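You operate a simulated robot arm through the tools that you are given. There is no shell and no other tool. Be economical: measure what you need, move in short steps, check, and stop when the job is done.

You run a simulated two-armed robot. Do the job below in one go: nothing can be reset, and whatever is moved stays where it is left.

TASK
Wet the black pan and scrub the burnt patch off while one hand holds it.
Fine: pour first, till the jug is down to 750 ml. After the scrub, lift the pan on to the cork mat with both hands. Jug and pan scrubber go back where they were. Set down upright: clear water jug, pan scrubber. What is to be rubbed or washed off counts as gone when no trace of it is left.

The check looks at the end state, three seconds after you hand in, the way a careful person would. Anything else that was tipped, shoved, dropped, spilled or broken makes it a failure.

THE ROBOT
Two 7-joint arms with two-finger parallel grippers on one trunk, on a base that drives. Base frame: it is fixed to the floor where the robot stands at the start and does not move with it; the origin is under the middle of the robot, x ahead of it, y to its left, z up. Readings come in m, degrees, newtons and seconds.
The left shoulder is at the start at [0.05, 0.161, 1.198], the right one opposite. With the tool pointing down near the work surface each hand reaches from about 0.22 to 0.68 m from the robot's upright axis, wherever it stands, measured 20 degrees to its own side. Places, roughly: top of the cork mat [0.7, 0.9, 0.9]. Payload 3.43 kg a hand.
The TCP of each hand is the grasp point between the finger pads, 0.03 m short of the fingertips. In the tool frame z runs along the fingers and y along their closing line. Largest opening 0.094 m; finger width 0.028, thickness 0.01; the body of the gripper, 0.05 by 0.096 m, starts 0.055 m behind the TCP.
Orientation is that of the tool frame in the base frame, as a unit quaternion [w, x, y, z]. With the fingers straight down and closing along the base's y, the tool's x points along the base's -x, its y along +y and its z along -z.

THE INTERFACE
- The arms move only by the tool jog_arm. It takes "left_deltas", "right_deltas" or both (then of equal length, played together; a hand with none holds still); each is a list of rows, each an object of numbers (a shift or turn left out is 0, a gripper value left out holds the last): "fingers": the closure, from 0 (fully open) to 1 (shut); "dx", "dy", "dz": the shift along the tool's x, y, z in m; "ax", "ay", "az": the turn, a rotation vector about the tool's x, y, z in rad. In form: [{"fingers": .., "dx": .., "dy": .., "dz": .., "ax": .., "ay": .., "az": ..}, ...]. A call has 1 to 12 rows; each row shifts and turns the commanded pose from where the row before left it, along the tool's axes as they then stand. Each row takes 0.2 s and may step no farther than 0.05 m and 8.6 degrees from the row before; otherwise, or with a gripper value out of range, the whole call is refused. A pose out of reach is approached as far as the arm can. The call stops where the force on the tool passes 40 N (or 10 N more than at its start, if that is more) or the arm is blocked; 0.2 s more then pass. Each finger travels about 0.045 m/s and halts on what it meets, pressing with about 28 N; the grip force reading is that of the motor and also rises with nothing between the fingers. The clock runs only during rows and for 0.2 s after the last one: add rows that do not move to give the fingers time. It gives the time, the measured TCP pose, the force on the tool (base axes), the opening and the grip force at its end, in the units of the frame above (readings bear some noise), with the torque about the TCP (base axes, N m) and any sound that the robot's microphone picked up, and new pictures: "show" is both (left out), scene, wrist or none (wrist: the cameras of the hands that moved).
- Cameras (640 x 400 px; columns grow to the right, rows downward): "scene" is now at [0.1267, 0.0345, 1.3493]; the picture's right is [0.37, -0.93, 0.00], its down [-0.28, -0.11, -0.95] and it looks along [0.89, 0.35, -0.30] (base axes); focal length 255 px, centre (320, 200). "left" rides on the left gripper at [0.076, -0.014, -0.102] in its tool frame; the picture's right is [0.18, 0.98, 0.00], its down [-0.75, 0.14, -0.64] and it looks along [-0.63, 0.12, 0.77] (tool axes); focal length 243 px, centre (320, 200). "right" rides on the right gripper at [0.076, 0.014, -0.102] in its tool frame; the picture's right is [-0.18, 0.98, 0.00], its down [-0.75, -0.14, -0.64] and it looks along [-0.63, -0.12, 0.77] (tool axes); focal length 243 px, centre (320, 200). There is no depth. A picture from a camera that has moved, and an enlarged one, comes with that camera's place and axes in the base frame and with its lens.
- lift_body(by): slides the trunk up (or, below 0, down) by that many m; the arms and the scene camera ride with it, the base frame stays. It gives what a move gives, with no picture.
- steer(legs): drives the robot by 1 to 6 legs, each [ahead, left, turn to the left] in m, m and degrees, along the robot's own axes; the way and the turn of a leg run together, so that a leg with both is an arc; at most 1.5 m and 180 degrees a leg. The arms and the cameras ride along, it lands a little off, and it stops where it bumps. It gives what a move gives, and a new picture of the scene camera.
- aim_head(pan, tilt): turns the head with the scene camera to pan (to the left, within 80 degrees either way) and tilt (down, from -29 to 69), counted from straight ahead of the robot. It gives what a move gives, and a new picture of the scene camera.
- zoom(camera, box): a new picture of the part [left, top, right, bottom] of that camera's present view, enlarged. The clock stands still meanwhile.
- job_done(): hands the job in; it is judged then, once.

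Work in short steps. Places have to be worked out from the pictures, the camera data and where the tool is seen: move nearer, look again, correct. Check each grasp and each placing, and mend what went wrong. You have 120 turns and 260 pictures in all, those below and enlarged ones among them. Open the grippers and draw the arms clear of the work before you hand the job in, unless the task says otherwise; then end with one line.

The tools are called after ">>>" by a JSON object that holds its "api" and its "payload". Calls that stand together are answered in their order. jog_arm: Moves the arms, as the interface text tells. Its arguments: {"type":"object","properties":{"left_deltas":{"type":"array","items":{"type":"object","properties":{"fingers":{"type":"number"},"dx":{"type":"number"},"dy":{"type":"number"},"dz":{"type":"number"},"ax":{"type":"number"},"ay":{"type":"number"},"az":{"type":"number"}}}},"right_deltas":{"type":"array","items":{"type":"object","properties":{"fingers":{"type":"number"},"dx":{"type":"number"},"dy":{"type":"number"},"dz":{"type":"number"},"ax":{"type":"number"},"ay":{"type":"number"},"az":{"type":"number"}}}},"show":{"type":"string","enum":["both","scene","wrist","none"]}},"required":[]} The other tools are called the same way: lift_body (by) slides the trunk up or down; steer (legs) drives the base; aim_head (pan, tilt) turns the head that bears the scene camera; zoom (camera, box) takes an enlarged picture of a part of a camera's view; job_done () hands the job in.

At the start:

```text
time: 0.0
left_position: [0.3753, 0.4107, 1.2758]
left_orientation: [0.0, -0.001, 1.0, 0.0]
left_ft_force: [0.5, 0.0, 0.0]
left_torque: [-0.02, 0.01, 0.0]
left_width: 0.0938
left_grasp_force: 0.1
right_position: [0.3411, 0.0614, 1.2434]
right_orientation: [-0.001, 0.0, 1.0, 0.0]
right_ft_force: [0.0, -0.5, 0.7]
right_torque: [-0.02, 0.02, -0.03]
right_width: 0.094
right_grasp_force: 0.0
trunk travel left (down, up): [-0.225, 0.042]
robot x, y, heading: [0.002, -0.0005, 0.0]
head pan, tilt: [21.7, 17.4]
```

scene: 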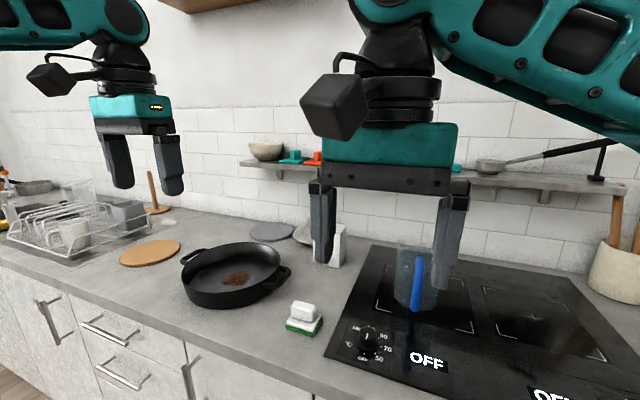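
right: 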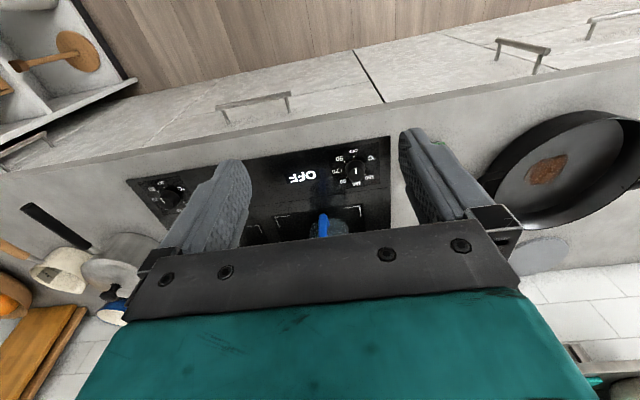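
left: 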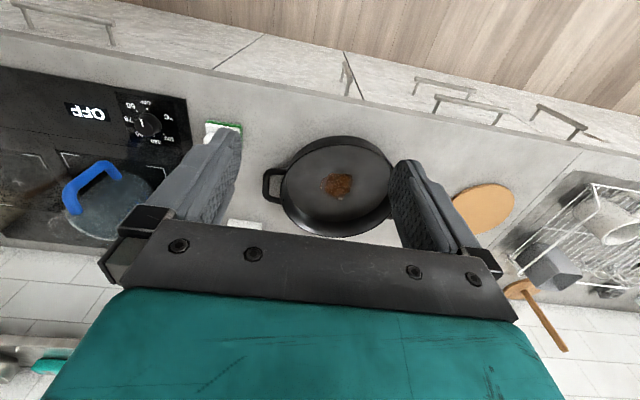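

The jug stands on the hob with its blue handle, the pan is left of it, and the scrubber is in front of the pan. I zoom in to measure them.

>>> {"api": "zoom", "payload": {"camera": "scene", "box": [360, 220, 480, 330]}}

>>> {"api": "zoom", "payload": {"camera": "scene", "box": [110, 210, 350, 350]}}

>>> {"api": "zoom", "payload": {"camera": "left", "box": [20, 90, 420, 290]}}

```text
3.64 times, centred on (420, 275) of scene
camera zoom: at [0.1267, 0.0345, 1.3493], right [0.37, -0.93, 0.0], down [-0.28, -0.11, -0.95], along [0.89, 0.35, -0.3], focal length 928 px, centre (-44, -73)
```

zoom: 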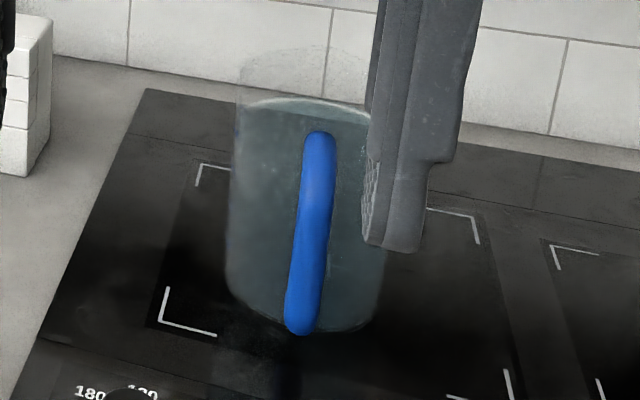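

```text
2.67 times, centred on (230, 280) of scene
camera zoom: at [0.1267, 0.0345, 1.3493], right [0.37, -0.93, 0.0], down [-0.28, -0.11, -0.95], along [0.89, 0.35, -0.3], focal length 681 px, centre (560, -13)
```

zoom: 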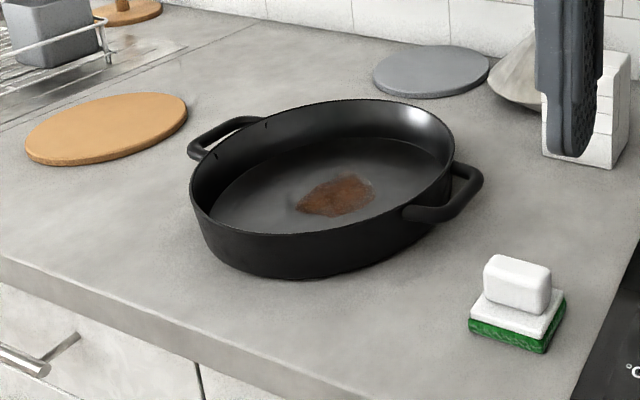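

```text
1.60 times, centred on (220, 190) of left
camera zoom: at [0.3001, 0.3952, 1.3789], right [-0.19, 0.98, 0.0], down [0.75, 0.14, 0.64], along [0.63, 0.12, -0.77], focal length 388 px, centre (480, 216)
```

zoom: 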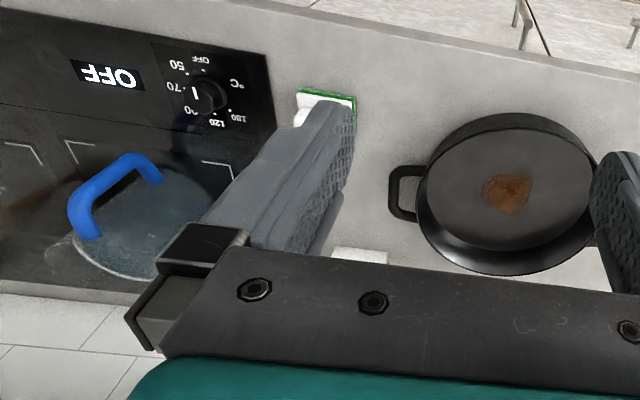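

The jug handle faces the robot at about (0.64, 0.0), with the pan centre near (0.63, 0.5). I drive a little left so the right arm faces the jug and the view of it clears.

>>> {"api": "steer", "payload": {"legs": [[0, 0.2, 0]]}}

>>> {"api": "aim_head", "payload": {"pan": -5, "tilt": 30}}

```text
time: 2.4
left_position: [0.3757, 0.6111, 1.2762]
left_orientation: [0.001, 0.0, 1.0, 0.001]
left_ft_force: [-0.3, 0.3, -0.8]
left_torque: [0.01, 0.0, 0.01]
left_width: 0.0941
left_grasp_force: 0.1
right_position: [0.3415, 0.2622, 1.2426]
right_orientation: [0.0, 0.0, 1.0, 0.0]
right_ft_force: [0.6, 0.4, -0.2]
right_torque: [0.0, -0.01, 0.03]
right_width: 0.094
right_grasp_force: 0.1
trunk travel left (down, up): [-0.225, 0.042]
robot x, y, heading: [0.0011, 0.2004, 0.2]
head pan, tilt: [21.7, 17.4]
camera scene: at [0.1267, 0.2347, 1.3493], right [0.37, -0.93, 0.0], down [-0.28, -0.11, -0.95], along [0.89, 0.35, -0.3], focal length 255 px, centre (320, 200)
```

scene: 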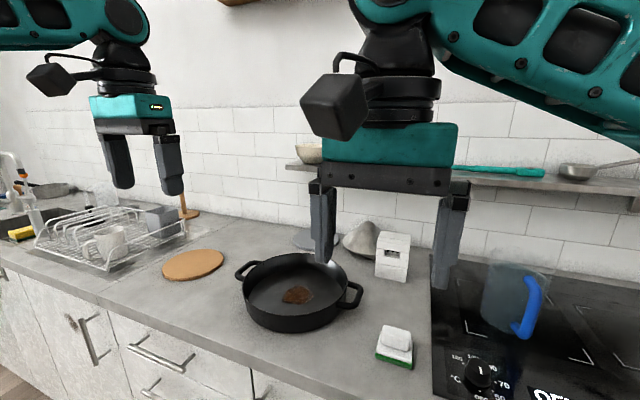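

```text
time: 3.3
left_position: [0.376, 0.6094, 1.277]
left_orientation: [0.001, 0.0, 1.0, 0.0]
left_ft_force: [0.0, 1.1, 0.0]
left_torque: [-0.02, 0.01, 0.04]
left_width: 0.0942
left_grasp_force: 0.0
right_position: [0.3408, 0.2614, 1.2422]
right_orientation: [0.0, 0.0, 1.0, 0.0]
right_ft_force: [0.0, 0.6, -0.5]
right_torque: [0.05, 0.0, -0.01]
right_width: 0.094
right_grasp_force: 0.1
trunk travel left (down, up): [-0.225, 0.042]
robot x, y, heading: [0.0006, 0.1984, -0.1]
head pan, tilt: [-5.0, 30.0]
camera scene: at [0.13, 0.1922, 1.329], right [-0.09, -1.0, 0.0], down [-0.5, 0.04, -0.87], along [0.86, -0.08, -0.5], focal length 255 px, centre (320, 200)
```

scene: 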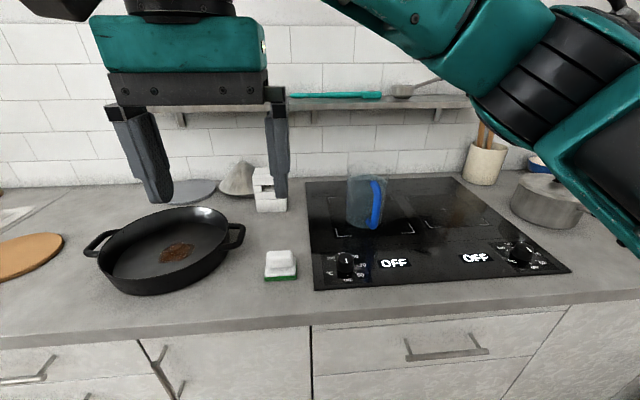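

The view of the jug is clear now, so I zoom in on it.

>>> {"api": "zoom", "payload": {"camera": "scene", "box": [320, 145, 432, 245]}}

>>> {"api": "zoom", "payload": {"camera": "scene", "box": [60, 170, 340, 310]}}

```text
4.00 times, centred on (376, 195) of scene
camera zoom: at [0.13, 0.1922, 1.329], right [-0.09, -1.0, 0.0], down [-0.5, 0.04, -0.87], along [0.86, -0.08, -0.5], focal length 1021 px, centre (96, 220)
```

zoom: 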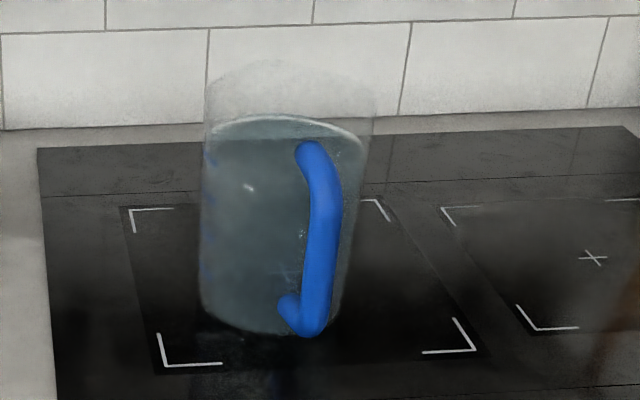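

```text
2.29 times, centred on (200, 240) of scene
camera zoom: at [0.13, 0.1922, 1.329], right [-0.09, -1.0, 0.0], down [-0.5, 0.04, -0.87], along [0.86, -0.08, -0.5], focal length 584 px, centre (594, 109)
```

zoom: 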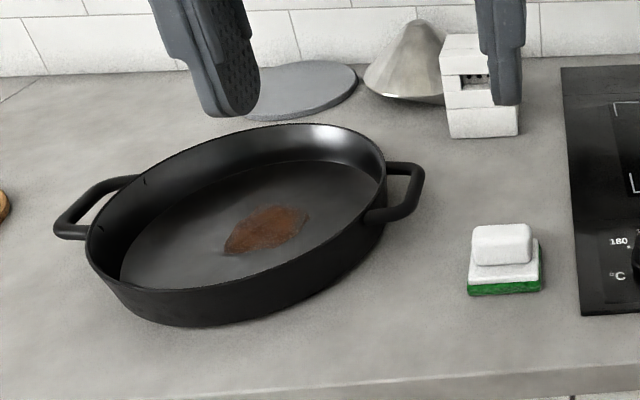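

I read the handle bar at about (0.635, 0.011, 1.01), with graduation marks on the jug's +y side. I move the right hand to a stand-off in front of the handle and pitch it 50° forward.

>>> {"api": "jog_arm", "payload": {"right_deltas": [{"dx": -0.0252, "dy": -0.03125, "dz": 0.0184, "fingers": 0}, {"dx": -0.0252, "dy": -0.03125, "dz": 0.0184}, {"dx": -0.0252, "dy": -0.03125, "dz": 0.0184}, {"dx": -0.0252, "dy": -0.03125, "dz": 0.0184}, {"dx": -0.0252, "dy": -0.03125, "dz": 0.0184}, {"dx": -0.0252, "dy": -0.03125, "dz": 0.0184}, {"dx": -0.0252, "dy": -0.03125, "dz": 0.0184}, {"dx": -0.0252, "dy": -0.03125, "dz": 0.0184}], "show": "none"}}

>>> {"api": "jog_arm", "payload": {"right_deltas": [{"ay": -0.1454}, {"ay": -0.1454}, {"ay": -0.1454}, {"ay": -0.1454}, {"ay": -0.1454}, {"ay": -0.1454}, {}]}}

```text
time: 5.1
left_position: [0.3756, 0.6095, 1.2775]
left_orientation: [0.0, 0.0, 1.0, 0.001]
left_ft_force: [0.2, -0.2, 0.4]
left_torque: [-0.01, -0.02, 0.01]
left_width: 0.0939
left_grasp_force: 0.1
right_position: [0.5415, 0.0108, 1.0952]
right_orientation: [0.0, -0.001, 1.0, 0.0]
right_ft_force: [1.0, 0.0, 0.3]
right_torque: [0.0, 0.0, -0.03]
right_width: 0.0941
right_grasp_force: 0.0
trunk travel left (down, up): [-0.225, 0.042]
robot x, y, heading: [-0.0016, 0.1998, 0.1]
head pan, tilt: [-5.0, 30.0]
```

```text
time: 6.7
left_position: [0.3765, 0.6094, 1.2772]
left_orientation: [0.001, 0.0, 1.0, 0.0]
left_ft_force: [-0.3, 0.2, -0.1]
left_torque: [0.01, 0.0, 0.04]
left_width: 0.0941
left_grasp_force: 0.0
right_position: [0.5419, 0.0132, 1.0953]
right_orientation: [0.423, 0.001, 0.906, 0.0]
right_ft_force: [0.1, 0.7, 0.0]
right_torque: [0.01, 0.01, 0.0]
right_width: 0.0941
right_grasp_force: 0.1
trunk travel left (down, up): [-0.225, 0.042]
robot x, y, heading: [0.0023, 0.1993, 0.1]
head pan, tilt: [-5.0, 30.0]
camera scene: at [0.1301, 0.1921, 1.329], right [-0.09, -1.0, 0.0], down [-0.5, 0.04, -0.87], along [0.86, -0.08, -0.5], focal length 255 px, centre (320, 200)
camera right: at [0.4163, 0.0274, 1.1028], right [0.12, 0.98, 0.14], down [-0.01, -0.14, 0.99], along [0.99, -0.12, -0.01], focal length 243 px, centre (320, 200)
```

scene: 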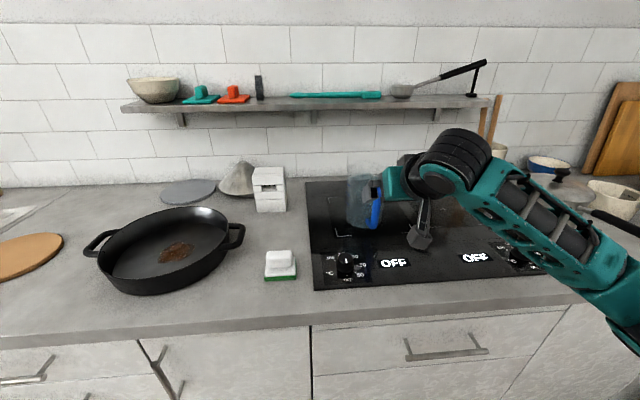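
right: 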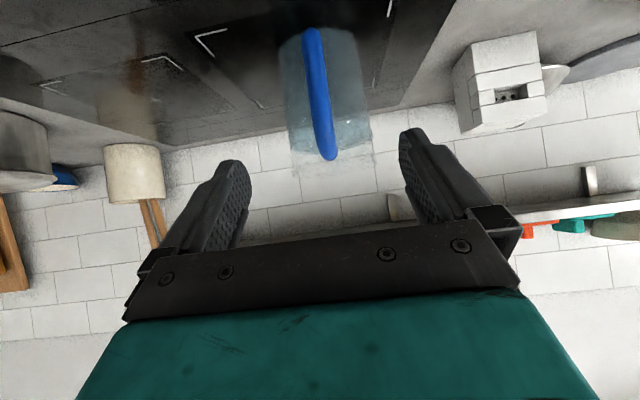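

From the right wrist camera the handle bar is at y≈0.0105, centred between the open fingers. I advance 0.12 m along the fingers.

>>> {"api": "jog_arm", "payload": {"right_deltas": [{"dz": 0.03}, {"dz": 0.03, "dy": -0.002}, {"dz": 0.03}, {"dz": 0.02}, {"dz": 0.01}, {}]}}

>>> {"api": "zoom", "payload": {"camera": "scene", "box": [320, 145, 432, 245]}}

```text
time: 8.1
left_position: [0.3744, 0.6098, 1.2761]
left_orientation: [0.0, 0.0, 1.0, 0.0]
left_ft_force: [-0.9, -0.1, 0.3]
left_torque: [-0.03, 0.0, 0.02]
left_width: 0.0943
left_grasp_force: 0.1
right_position: [0.6336, 0.0112, 1.0174]
right_orientation: [0.423, -0.001, 0.906, 0.0]
right_ft_force: [0.3, 0.0, -0.1]
right_torque: [-0.01, 0.02, 0.02]
right_width: 0.0942
right_grasp_force: 0.0
trunk travel left (down, up): [-0.225, 0.042]
robot x, y, heading: [-0.0023, 0.2004, -0.0]
head pan, tilt: [-5.0, 30.0]
camera scene: at [0.13, 0.192, 1.329], right [-0.09, -1.0, 0.0], down [-0.5, 0.04, -0.87], along [0.86, -0.08, -0.5], focal length 255 px, centre (320, 200)
camera right: at [0.5087, 0.0255, 1.0255], right [0.12, 0.98, 0.14], down [-0.01, -0.14, 0.99], along [0.99, -0.12, -0.01], focal length 243 px, centre (320, 200)
```

scene: 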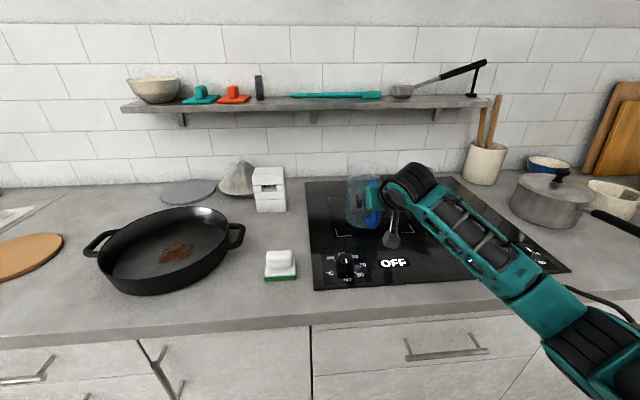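
right: 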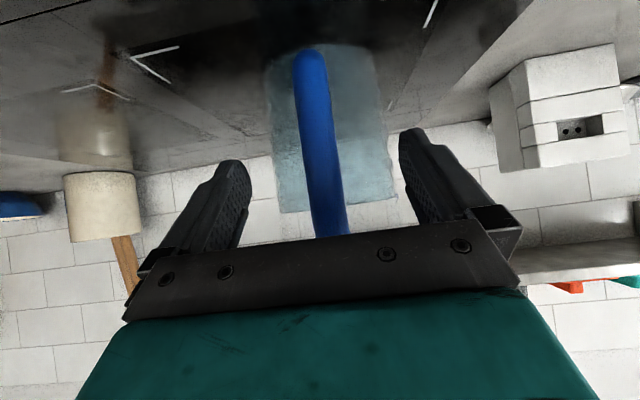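

```text
4.00 times, centred on (376, 195) of scene
camera zoom: at [0.13, 0.192, 1.329], right [-0.09, -1.0, 0.0], down [-0.5, 0.04, -0.87], along [0.86, -0.08, -0.5], focal length 1021 px, centre (96, 220)
```

zoom: 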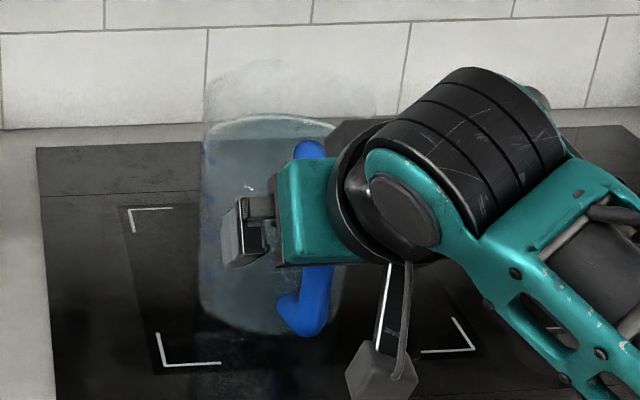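

The bar lines up with the TCP between the pads. I close the right gripper.

>>> {"api": "jog_arm", "payload": {"right_deltas": [{"fingers": 1}, {}, {}, {}, {}, {}, {}], "show": "wrist"}}

```text
time: 9.7
left_position: [0.3759, 0.6103, 1.2756]
left_orientation: [0.001, 0.0, 1.0, 0.001]
left_ft_force: [0.0, 0.0, 0.4]
left_torque: [0.01, -0.02, 0.0]
left_width: 0.094
left_grasp_force: 0.1
right_position: [0.635, 0.0108, 1.0187]
right_orientation: [0.422, 0.0, 0.907, 0.0]
right_ft_force: [-1.1, 2.0, 0.2]
right_torque: [-0.01, -0.07, 0.06]
right_width: 0.0231
right_grasp_force: 27.8
trunk travel left (down, up): [-0.225, 0.042]
robot x, y, heading: [0.0021, 0.1982, -0.1]
head pan, tilt: [-5.0, 30.0]
camera right: at [0.5084, 0.0259, 1.026], right [0.12, 0.98, 0.14], down [-0.01, -0.14, 0.99], along [0.99, -0.12, -0.01], focal length 243 px, centre (320, 200)
```

right: 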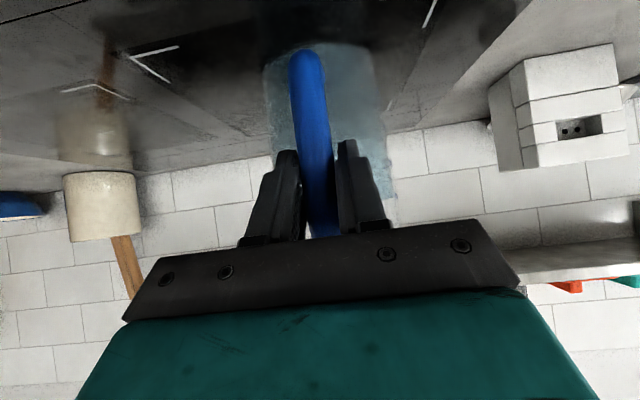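

The grip holds a 23 mm bar at 28 N. I lift 3 cm straight up and check that it does not slip.

>>> {"api": "jog_arm", "payload": {"right_deltas": [{"dx": -0.0038, "dz": -0.0032}, {"dx": -0.0077, "dz": -0.0064}, {"dx": -0.0115, "dz": -0.0096}, {}]}}

>>> {"api": "zoom", "payload": {"camera": "scene", "box": [320, 145, 432, 245]}}

```text
time: 10.7
left_position: [0.3774, 0.6096, 1.275]
left_orientation: [0.001, 0.0, 1.0, 0.0]
left_ft_force: [0.6, -0.5, 0.2]
left_torque: [0.03, 0.0, 0.01]
left_width: 0.0939
left_grasp_force: 0.0
right_position: [0.6346, 0.0095, 1.0478]
right_orientation: [0.421, 0.0, 0.907, 0.001]
right_ft_force: [1.1, -0.3, -10.5]
right_torque: [0.0, 0.77, 0.02]
right_width: 0.023
right_grasp_force: 28.3
trunk travel left (down, up): [-0.225, 0.042]
robot x, y, heading: [-0.0029, 0.2002, 0.0]
head pan, tilt: [-5.0, 30.0]
camera scene: at [0.1314, 0.1917, 1.3287], right [-0.09, -1.0, 0.0], down [-0.5, 0.04, -0.87], along [0.86, -0.08, -0.5], focal length 255 px, centre (320, 200)
camera right: at [0.5091, 0.025, 1.055], right [0.12, 0.98, 0.14], down [0.0, -0.14, 0.99], along [0.99, -0.12, -0.01], focal length 243 px, centre (320, 200)
```

scene: 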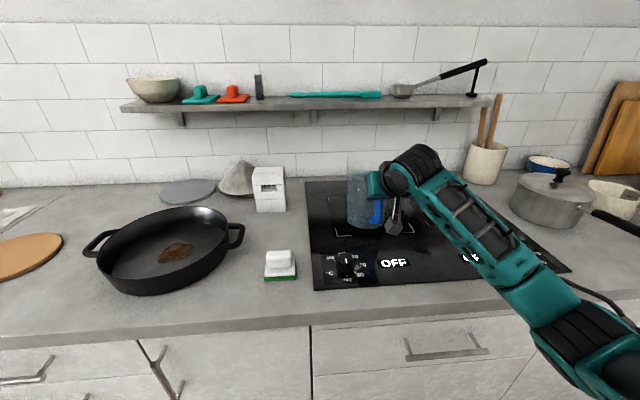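
right: 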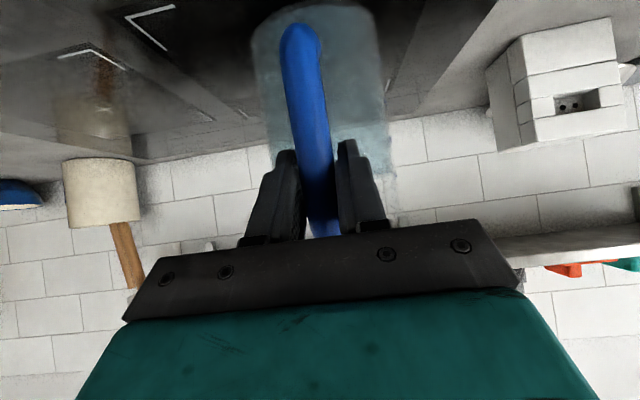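

```text
4.00 times, centred on (376, 195) of scene
camera zoom: at [0.1314, 0.1917, 1.3287], right [-0.09, -1.0, 0.0], down [-0.5, 0.04, -0.87], along [0.86, -0.08, -0.5], focal length 1021 px, centre (96, 220)
```

zoom: 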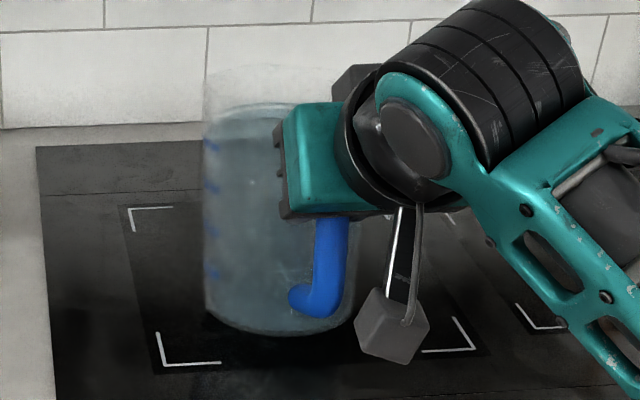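

The jug seems not to have risen cleanly with the hand, so I look closer for slip or pitch.

>>> {"api": "zoom", "payload": {"camera": "scene", "box": [340, 150, 412, 240]}}

>>> {"api": "zoom", "payload": {"camera": "right", "box": [220, 0, 420, 240]}}

```text
4.44 times, centred on (376, 195) of scene
camera zoom: at [0.1314, 0.1917, 1.3287], right [-0.09, -1.0, 0.0], down [-0.5, 0.04, -0.87], along [0.86, -0.08, -0.5], focal length 1134 px, centre (71, 222)
```

zoom: 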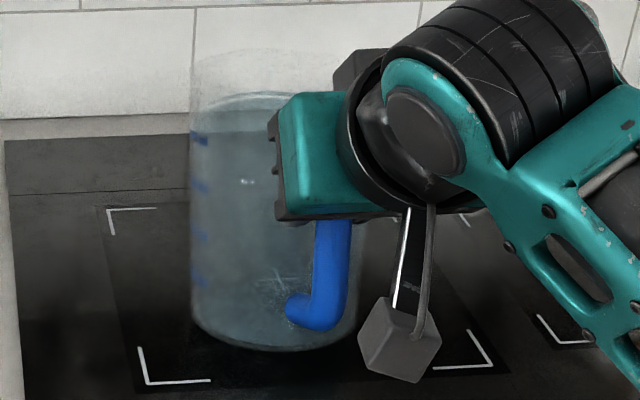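

```text
1.67 times, centred on (320, 120) of right
camera zoom: at [0.5091, 0.025, 1.055], right [0.12, 0.98, 0.14], down [0.0, -0.14, 0.99], along [0.99, -0.12, -0.01], focal length 404 px, centre (320, 333)
```

zoom: 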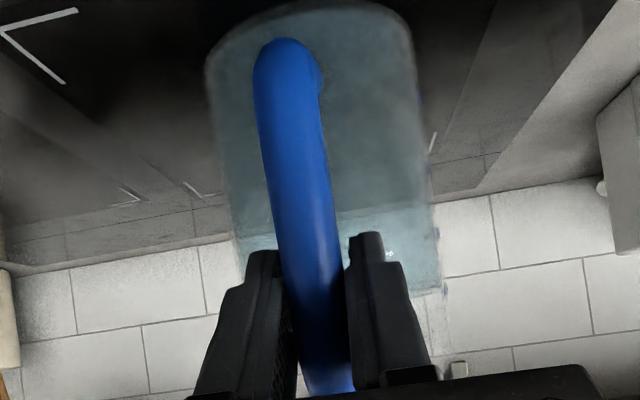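

The mark spacing suggests the jug pitched forward about 10°, possibly still standing on its front edge. A small further lift will tell free-hanging from pivoting.

>>> {"api": "jog_arm", "payload": {"right_deltas": [{"dx": -0.0057, "dz": -0.0048}, {"dx": -0.0057, "dz": -0.0048}, {}, {}], "show": "wrist"}}

>>> {"api": "zoom", "payload": {"camera": "scene", "box": [340, 150, 412, 240]}}

```text
time: 11.7
left_position: [0.3778, 0.6099, 1.2751]
left_orientation: [0.0, 0.0, 1.0, 0.0]
left_ft_force: [0.3, 0.1, 1.0]
left_torque: [0.02, -0.05, -0.03]
left_width: 0.0937
left_grasp_force: 0.0
right_position: [0.6353, 0.0097, 1.0625]
right_orientation: [0.422, 0.0, 0.907, -0.001]
right_ft_force: [0.3, 0.7, -11.3]
right_torque: [-0.04, 0.83, 0.01]
right_width: 0.0233
right_grasp_force: 28.3
trunk travel left (down, up): [-0.225, 0.042]
robot x, y, heading: [0.0005, 0.203, -0.0]
head pan, tilt: [-5.0, 30.0]
camera right: at [0.5092, 0.0254, 1.0698], right [0.12, 0.98, 0.14], down [0.0, -0.14, 0.99], along [0.99, -0.12, -0.01], focal length 243 px, centre (320, 200)
```

right: 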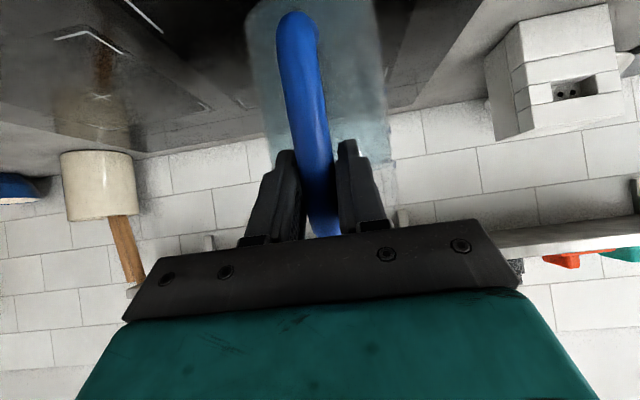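

```text
4.44 times, centred on (376, 195) of scene
camera zoom: at [0.1314, 0.1917, 1.3288], right [-0.09, -1.0, 0.0], down [-0.5, 0.04, -0.87], along [0.86, -0.08, -0.5], focal length 1134 px, centre (71, 222)
```

zoom: 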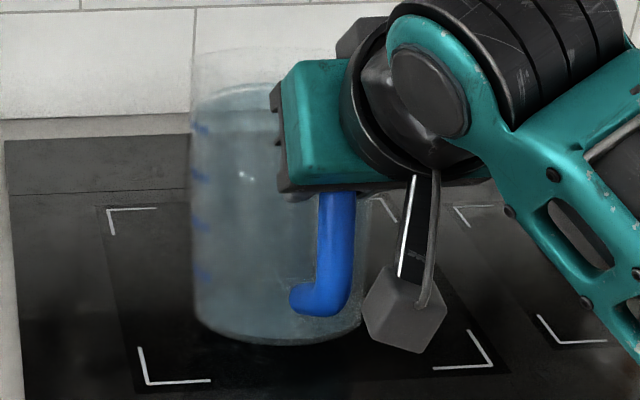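

The jug is still pivoting on its front edge, so this grip slips in torsion. I set it back upright and release it to choose a stronger grasp.

>>> {"api": "jog_arm", "payload": {"right_deltas": [{"dx": 0.0084, "dz": 0.0071}, {"dx": 0.0084, "dz": 0.0071}, {"dx": 0.0084, "dz": 0.0071}, {"dx": 0.0077, "dz": 0.0064}, {}], "show": "wrist"}}

>>> {"api": "zoom", "payload": {"camera": "scene", "box": [320, 145, 432, 245]}}

```text
time: 12.9
left_position: [0.3744, 0.6088, 1.2769]
left_orientation: [0.002, 0.0, 1.0, 0.0]
left_ft_force: [-0.5, -0.1, -0.6]
left_torque: [0.02, 0.02, -0.02]
left_width: 0.0943
left_grasp_force: 0.1
right_position: [0.6337, 0.0094, 1.0221]
right_orientation: [0.423, 0.0, 0.906, 0.0]
right_ft_force: [-4.2, -0.5, 4.4]
right_torque: [-0.04, -0.74, -0.01]
right_width: 0.0226
right_grasp_force: 27.9
trunk travel left (down, up): [-0.225, 0.042]
robot x, y, heading: [0.0023, 0.2016, -0.0]
head pan, tilt: [-5.0, 30.0]
camera right: at [0.5071, 0.0252, 1.028], right [0.12, 0.98, 0.14], down [-0.01, -0.14, 0.99], along [0.99, -0.12, -0.01], focal length 243 px, centre (320, 200)
```

right: 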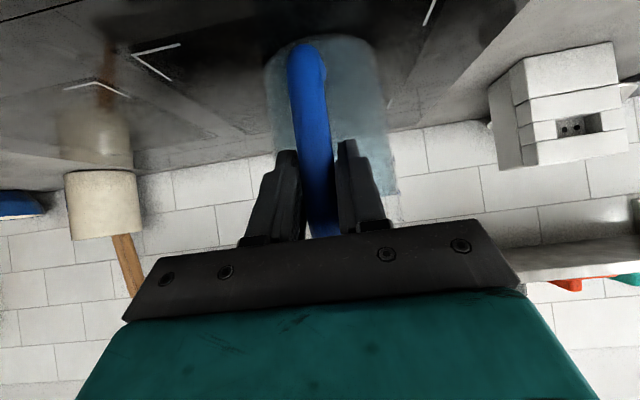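

```text
4.00 times, centred on (376, 195) of scene
camera zoom: at [0.1289, 0.1922, 1.3291], right [-0.09, -1.0, 0.0], down [-0.5, 0.04, -0.87], along [0.86, -0.08, -0.5], focal length 1021 px, centre (96, 220)
```

zoom: 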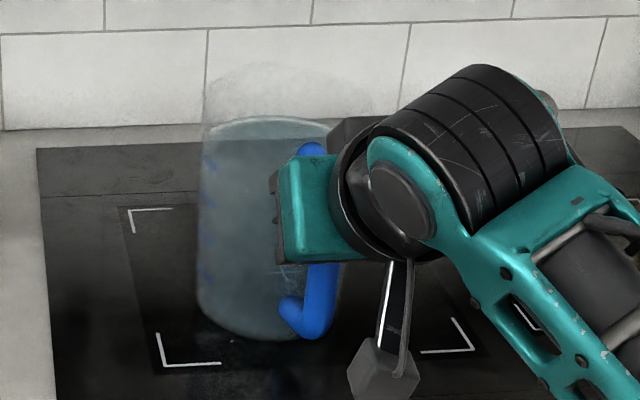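

The jug is almost seated, so I lower a last few millimetres, open, and back off along the fingers.

>>> {"api": "jog_arm", "payload": {"right_deltas": [{"dx": 0.0031, "dz": 0.0026}, {}, {"fingers": 0}, {}, {}, {}, {}, {}, {}], "show": "none"}}

>>> {"api": "jog_arm", "payload": {"right_deltas": [{"dz": -0.03}, {"dz": -0.04}, {"dz": -0.04}, {"dz": -0.04}, {}], "show": "both"}}

>>> {"api": "zoom", "payload": {"camera": "scene", "box": [320, 145, 432, 245]}}

```text
time: 14.9
left_position: [0.3758, 0.6101, 1.2764]
left_orientation: [0.0, 0.0, 1.0, 0.0]
left_ft_force: [0.4, 0.0, -0.6]
left_torque: [-0.02, 0.0, -0.01]
left_width: 0.0936
left_grasp_force: 0.0
right_position: [0.6335, 0.01, 1.0163]
right_orientation: [0.423, 0.0, 0.906, 0.0]
right_ft_force: [0.4, 0.0, 0.5]
right_torque: [-0.02, 0.0, 0.02]
right_width: 0.094
right_grasp_force: 0.1
trunk travel left (down, up): [-0.225, 0.042]
robot x, y, heading: [-0.005, 0.198, 0.0]
head pan, tilt: [-5.0, 30.0]
```

```text
time: 16.1
left_position: [0.3758, 0.6107, 1.2776]
left_orientation: [0.0, 0.0, 1.0, -0.001]
left_ft_force: [-0.2, -0.5, 0.3]
left_torque: [-0.01, 0.04, 0.01]
left_width: 0.0941
left_grasp_force: 0.1
right_position: [0.5195, 0.0117, 1.1117]
right_orientation: [0.422, 0.0, 0.907, 0.0]
right_ft_force: [0.8, 0.6, 0.4]
right_torque: [0.01, -0.02, 0.0]
right_width: 0.094
right_grasp_force: 0.1
trunk travel left (down, up): [-0.225, 0.042]
robot x, y, heading: [-0.0015, 0.1981, -0.2]
head pan, tilt: [-5.0, 30.0]
camera scene: at [0.1302, 0.192, 1.3289], right [-0.09, -1.0, 0.0], down [-0.5, 0.04, -0.87], along [0.86, -0.08, -0.5], focal length 255 px, centre (320, 200)
camera right: at [0.3936, 0.0257, 1.1199], right [0.12, 0.98, 0.14], down [-0.01, -0.14, 0.99], along [0.99, -0.12, -0.01], focal length 243 px, centre (320, 200)
```

scene: 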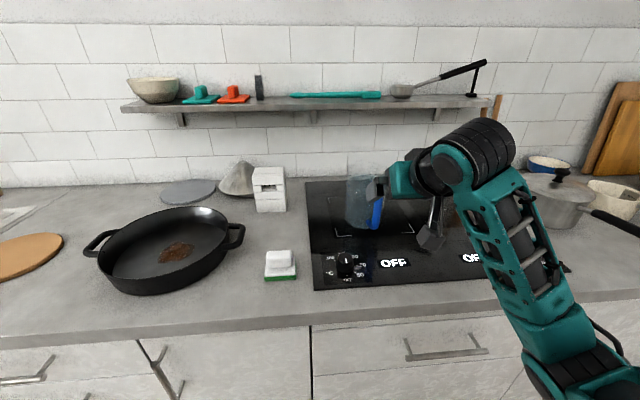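
right: 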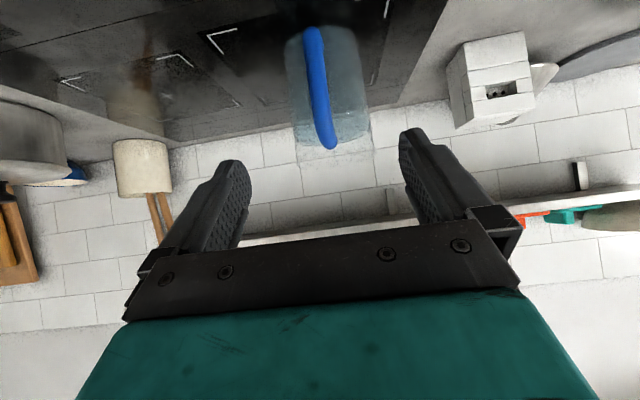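

```text
4.00 times, centred on (376, 195) of scene
camera zoom: at [0.1302, 0.192, 1.3289], right [-0.09, -1.0, 0.0], down [-0.5, 0.04, -0.87], along [0.86, -0.08, -0.5], focal length 1021 px, centre (96, 220)
```

zoom: 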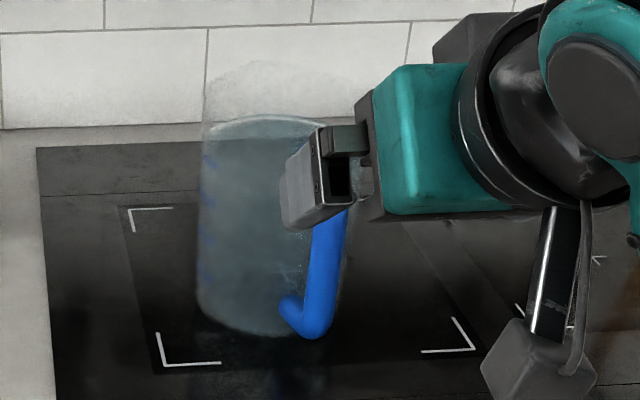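

The marks are 31 mm apart, which fits 250/500/750/1000 ml for this bore, and the water is just over 1000 ml. The handle grip can't carry the torque, so I'll pinch the rim wall instead. First I raise the hand and turn it tool-down.

>>> {"api": "jog_arm", "payload": {"right_deltas": [{"dx": -0.0345, "dz": -0.029}, {"dx": -0.0345, "dz": -0.029}, {"ay": 0.1454}, {"ay": 0.1454}, {"ay": 0.1454}, {"ay": 0.1454}, {"ay": 0.1454}, {"ay": 0.1454}, {"dy": 0.047}, {}], "show": "none"}}

>>> {"api": "steer", "payload": {"legs": [[0.1, 0, 0]]}}

```text
time: 18.3
left_position: [0.3758, 0.6092, 1.277]
left_orientation: [0.0, 0.0, 1.0, 0.001]
left_ft_force: [0.2, 0.0, 0.2]
left_torque: [0.01, 0.0, -0.04]
left_width: 0.0942
left_grasp_force: 0.1
right_position: [0.5193, 0.0553, 1.2023]
right_orientation: [0.0, 0.001, 1.0, 0.001]
right_ft_force: [0.5, -0.7, -1.1]
right_torque: [0.06, 0.0, 0.04]
right_width: 0.094
right_grasp_force: 0.1
trunk travel left (down, up): [-0.225, 0.042]
robot x, y, heading: [0.0009, 0.1976, -0.2]
head pan, tilt: [-5.0, 30.0]
```

```text
time: 19.4
left_position: [0.476, 0.6105, 1.2763]
left_orientation: [-0.001, -0.001, 1.0, 0.0]
left_ft_force: [0.4, 0.1, -1.0]
left_torque: [0.03, 0.07, 0.01]
left_width: 0.0942
left_grasp_force: 0.0
right_position: [0.6191, 0.0567, 1.2021]
right_orientation: [0.0, 0.0, 1.0, 0.001]
right_ft_force: [1.0, 0.8, -0.2]
right_torque: [-0.01, 0.02, -0.01]
right_width: 0.0941
right_grasp_force: 0.0
trunk travel left (down, up): [-0.225, 0.042]
robot x, y, heading: [0.0997, 0.1977, 0.0]
head pan, tilt: [-5.0, 30.0]
camera scene: at [0.2301, 0.1922, 1.3289], right [-0.09, -1.0, 0.0], down [-0.5, 0.04, -0.87], along [0.86, -0.08, -0.5], focal length 255 px, centre (320, 200)
```

scene: 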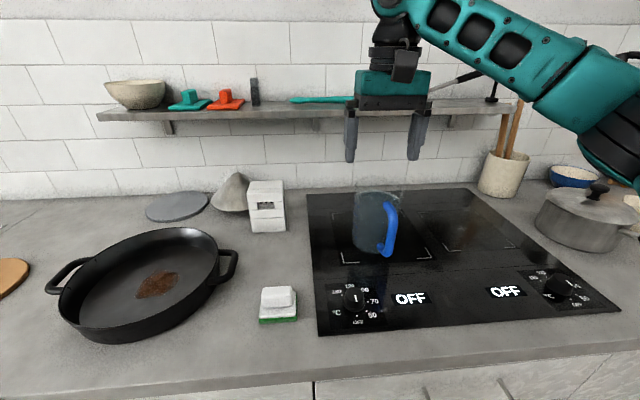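

The drive landed well. I look at the jug and scrubber from here and take the hand to above the +y rim.

>>> {"api": "zoom", "payload": {"camera": "scene", "box": [330, 175, 442, 275]}}

>>> {"api": "jog_arm", "payload": {"right_deltas": [{"dx": -0.041}, {"dx": -0.041}, {"dx": -0.041}, {"dz": 0.03}, {}]}}

```text
4.00 times, centred on (386, 225) of scene
camera zoom: at [0.2301, 0.1922, 1.3289], right [-0.09, -1.0, 0.0], down [-0.5, 0.04, -0.87], along [0.86, -0.08, -0.5], focal length 1021 px, centre (56, 100)
```

zoom: 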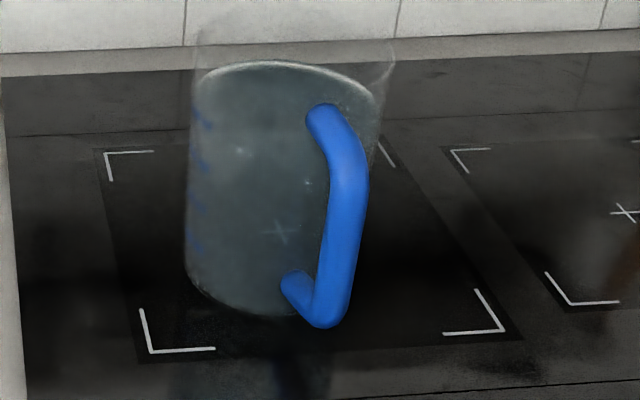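

```text
time: 20.6
left_position: [0.474, 0.6108, 1.2767]
left_orientation: [0.001, -0.001, 1.0, 0.0]
left_ft_force: [0.7, -0.3, 0.8]
left_torque: [-0.03, 0.0, 0.0]
left_width: 0.0939
left_grasp_force: 0.1
right_position: [0.7107, 0.049, 1.1683]
right_orientation: [0.001, -0.001, 1.0, 0.001]
right_ft_force: [-0.1, -0.6, -0.4]
right_torque: [0.03, 0.0, 0.05]
right_width: 0.0941
right_grasp_force: 0.1
right hand out of reach, approached as far as the arm can: row 3
trunk travel left (down, up): [-0.225, 0.042]
robot x, y, heading: [0.096, 0.2004, 0.1]
head pan, tilt: [-5.0, 30.0]
camera scene: at [0.229, 0.1919, 1.329], right [-0.09, -1.0, 0.0], down [-0.5, 0.04, -0.87], along [0.86, -0.07, -0.5], focal length 255 px, centre (320, 200)
camera right: at [0.637, 0.0635, 1.2693], right [0.18, 0.98, 0.0], down [0.75, -0.14, 0.64], along [0.63, -0.12, -0.77], focal length 243 px, centre (320, 200)
```

scene: 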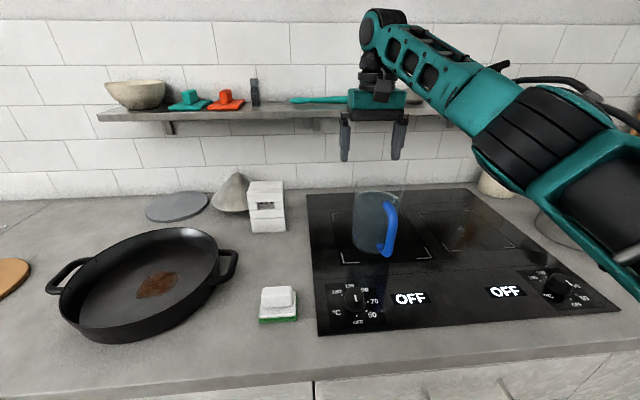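
right: 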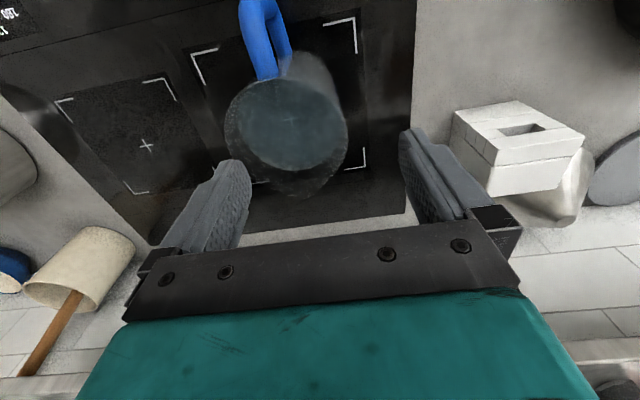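

The target is slightly out of reach. I zoom on the rim, which may have a spout, before driving further.

>>> {"api": "zoom", "payload": {"camera": "right", "box": [200, 0, 400, 220]}}

>>> {"api": "steer", "payload": {"legs": [[0.1, 0, 0]]}}

```text
1.82 times, centred on (300, 110) of right
camera zoom: at [0.637, 0.0635, 1.2693], right [0.18, 0.98, 0.0], down [0.75, -0.14, 0.64], along [0.63, -0.12, -0.77], focal length 441 px, centre (356, 364)
```

zoom: 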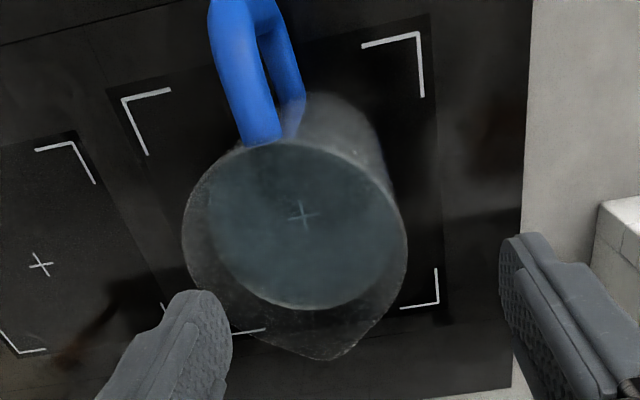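

```text
time: 21.8
left_position: [0.517, 0.6101, 1.2747]
left_orientation: [0.0, -0.001, 1.0, 0.001]
left_ft_force: [-0.4, -0.6, 0.5]
left_torque: [0.03, -0.03, -0.01]
left_width: 0.094
left_grasp_force: 0.1
right_position: [0.7546, 0.048, 1.1657]
right_orientation: [-0.002, 0.0, 1.0, 0.0]
right_ft_force: [0.3, 0.1, -0.4]
right_torque: [0.0, -0.01, -0.02]
right_width: 0.0938
right_grasp_force: 0.0
trunk travel left (down, up): [-0.225, 0.042]
robot x, y, heading: [0.1436, 0.1982, 0.1]
head pan, tilt: [-5.0, 30.0]
stopped in leg 1: the robot was blocked; the commanded pose is now the measured one
camera scene: at [0.272, 0.1923, 1.3292], right [-0.09, -1.0, 0.0], down [-0.5, 0.04, -0.87], along [0.86, -0.08, -0.5], focal length 255 px, centre (320, 200)
```

scene: 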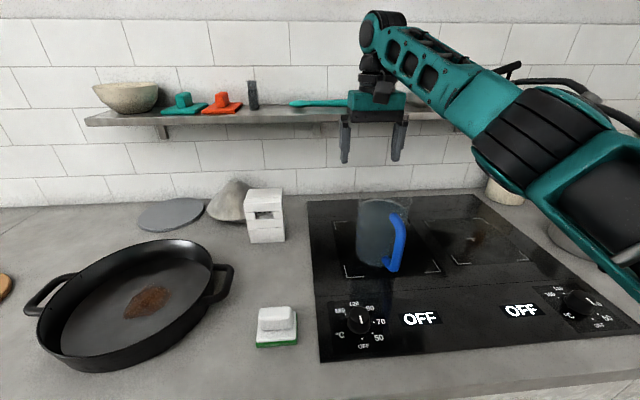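

The jug has a spout opposite the handle, so I must pour forward. I'll pinch the rim wall just back of the -y side with the fingers slanted 30°, which keeps gravity torque low both upright and tilted. I move above that spot.

>>> {"api": "jog_arm", "payload": {"right_deltas": [{"dx": 0.023, "dy": -0.04}, {"dx": 0.023, "dy": -0.044}, {"az": 0.1454}, {"az": 0.1454}, {"az": 0.1454}, {"ay": -0.131}, {"ay": -0.131}, {"ay": -0.131}, {"ay": -0.131}, {}]}}

>>> {"api": "zoom", "payload": {"camera": "right", "box": [200, 0, 480, 240]}}

>>> {"api": "zoom", "payload": {"camera": "scene", "box": [320, 100, 460, 290]}}

```text
time: 23.9
left_position: [0.519, 0.6097, 1.2763]
left_orientation: [-0.001, -0.001, 1.0, 0.0]
left_ft_force: [-0.9, 0.2, -0.7]
left_torque: [0.01, -0.02, -0.01]
left_width: 0.0939
left_grasp_force: 0.0
right_position: [0.7105, -0.0356, 1.1655]
right_orientation: [0.251, 0.21, 0.943, -0.058]
right_ft_force: [0.4, 0.2, -0.3]
right_torque: [0.0, 0.0, 0.0]
right_width: 0.094
right_grasp_force: 0.0
trunk travel left (down, up): [-0.225, 0.042]
robot x, y, heading: [0.1454, 0.2027, -0.3]
head pan, tilt: [-5.0, 30.0]
camera scene: at [0.2735, 0.1923, 1.329], right [-0.09, -1.0, 0.0], down [-0.5, 0.04, -0.87], along [0.86, -0.08, -0.5], focal length 255 px, centre (320, 200)
camera right: at [0.6116, 0.0275, 1.2155], right [0.56, 0.82, 0.09], down [0.24, -0.27, 0.93], along [0.79, -0.5, -0.35], focal length 243 px, centre (320, 200)
```

scene: 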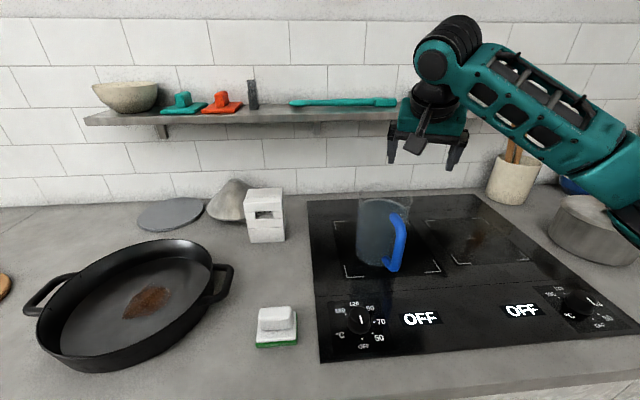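
right: 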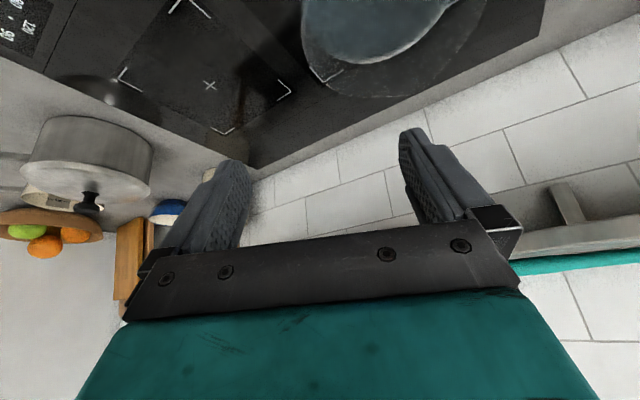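

```text
1.67 times, centred on (340, 120) of right
camera zoom: at [0.6116, 0.0275, 1.2155], right [0.56, 0.82, 0.09], down [0.24, -0.27, 0.93], along [0.79, -0.5, -0.35], focal length 404 px, centre (287, 333)
```

zoom: 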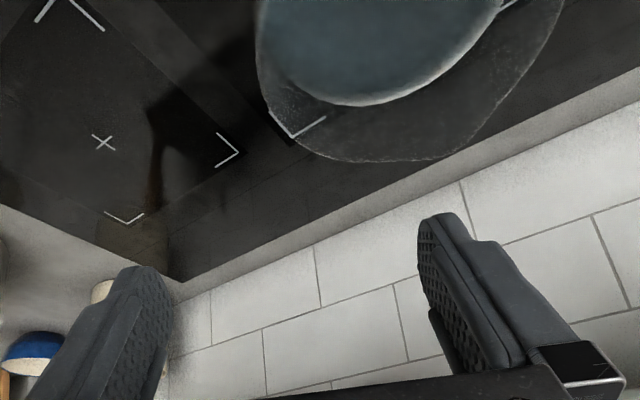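

```text
2.11 times, centred on (390, 195) of scene
camera zoom: at [0.2735, 0.1923, 1.329], right [-0.09, -1.0, 0.0], down [-0.5, 0.04, -0.87], along [0.86, -0.08, -0.5], focal length 537 px, centre (173, 210)
```

zoom: 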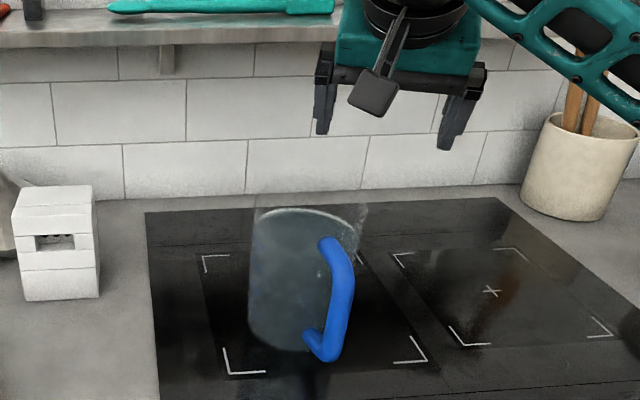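

From two wrist views I get rim centre (0.73, 0.016), radius 0.055 and spout tip (0.80, 0.016). I adjust 2 mm inward and descend 7 cm, then check.

>>> {"api": "jog_arm", "payload": {"right_deltas": [{"dy": 0.002}, {"dx": 0.0175, "dz": 0.0303}, {"dx": 0.0175, "dz": 0.0303}, {}]}}

>>> {"api": "zoom", "payload": {"camera": "scene", "box": [340, 150, 440, 280]}}

```text
time: 24.9
left_position: [0.5196, 0.6106, 1.2744]
left_orientation: [-0.002, 0.0, 1.0, 0.001]
left_ft_force: [-0.2, -0.2, -0.1]
left_torque: [0.0, 0.02, 0.0]
left_width: 0.0941
left_grasp_force: 0.1
right_position: [0.7102, -0.0347, 1.0939]
right_orientation: [0.252, 0.209, 0.943, -0.057]
right_ft_force: [-1.2, 0.1, -0.2]
right_torque: [-0.01, 0.0, 0.0]
right_width: 0.094
right_grasp_force: 0.1
trunk travel left (down, up): [-0.225, 0.042]
robot x, y, heading: [0.1442, 0.2005, 0.0]
head pan, tilt: [-5.0, 30.0]
camera scene: at [0.2734, 0.1924, 1.329], right [-0.09, -1.0, 0.0], down [-0.5, 0.04, -0.87], along [0.86, -0.08, -0.5], focal length 255 px, centre (320, 200)
camera right: at [0.6122, 0.0293, 1.1455], right [0.56, 0.82, 0.09], down [0.24, -0.27, 0.93], along [0.79, -0.5, -0.35], focal length 243 px, centre (320, 200)
```

scene: 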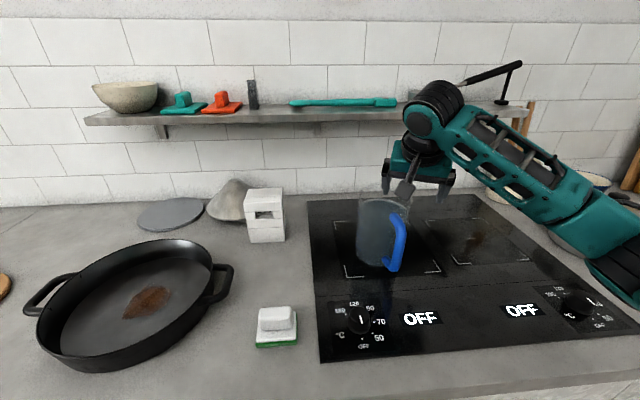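
right: 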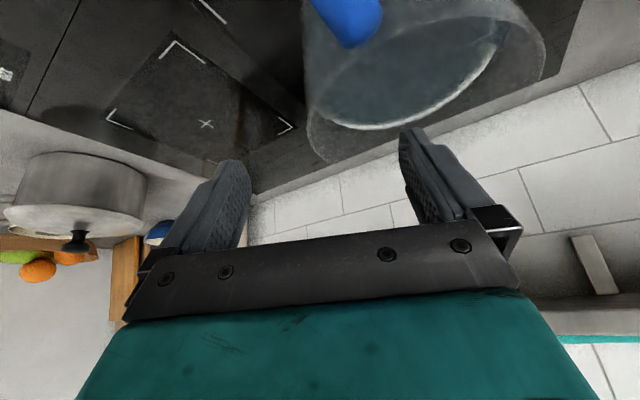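

```text
3.08 times, centred on (390, 215) of scene
camera zoom: at [0.2734, 0.1924, 1.329], right [-0.09, -1.0, 0.0], down [-0.5, 0.04, -0.87], along [0.86, -0.08, -0.5], focal length 785 px, centre (105, 154)
```

zoom: 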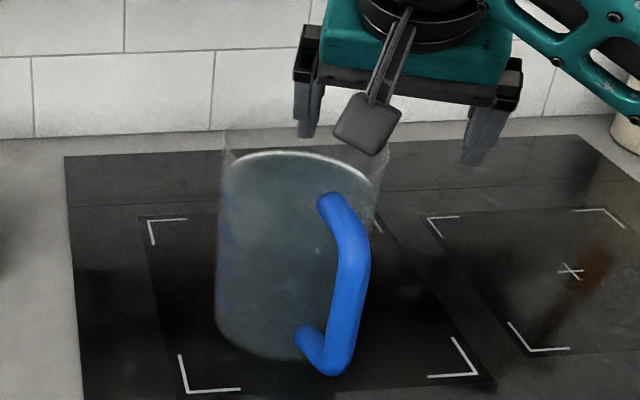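

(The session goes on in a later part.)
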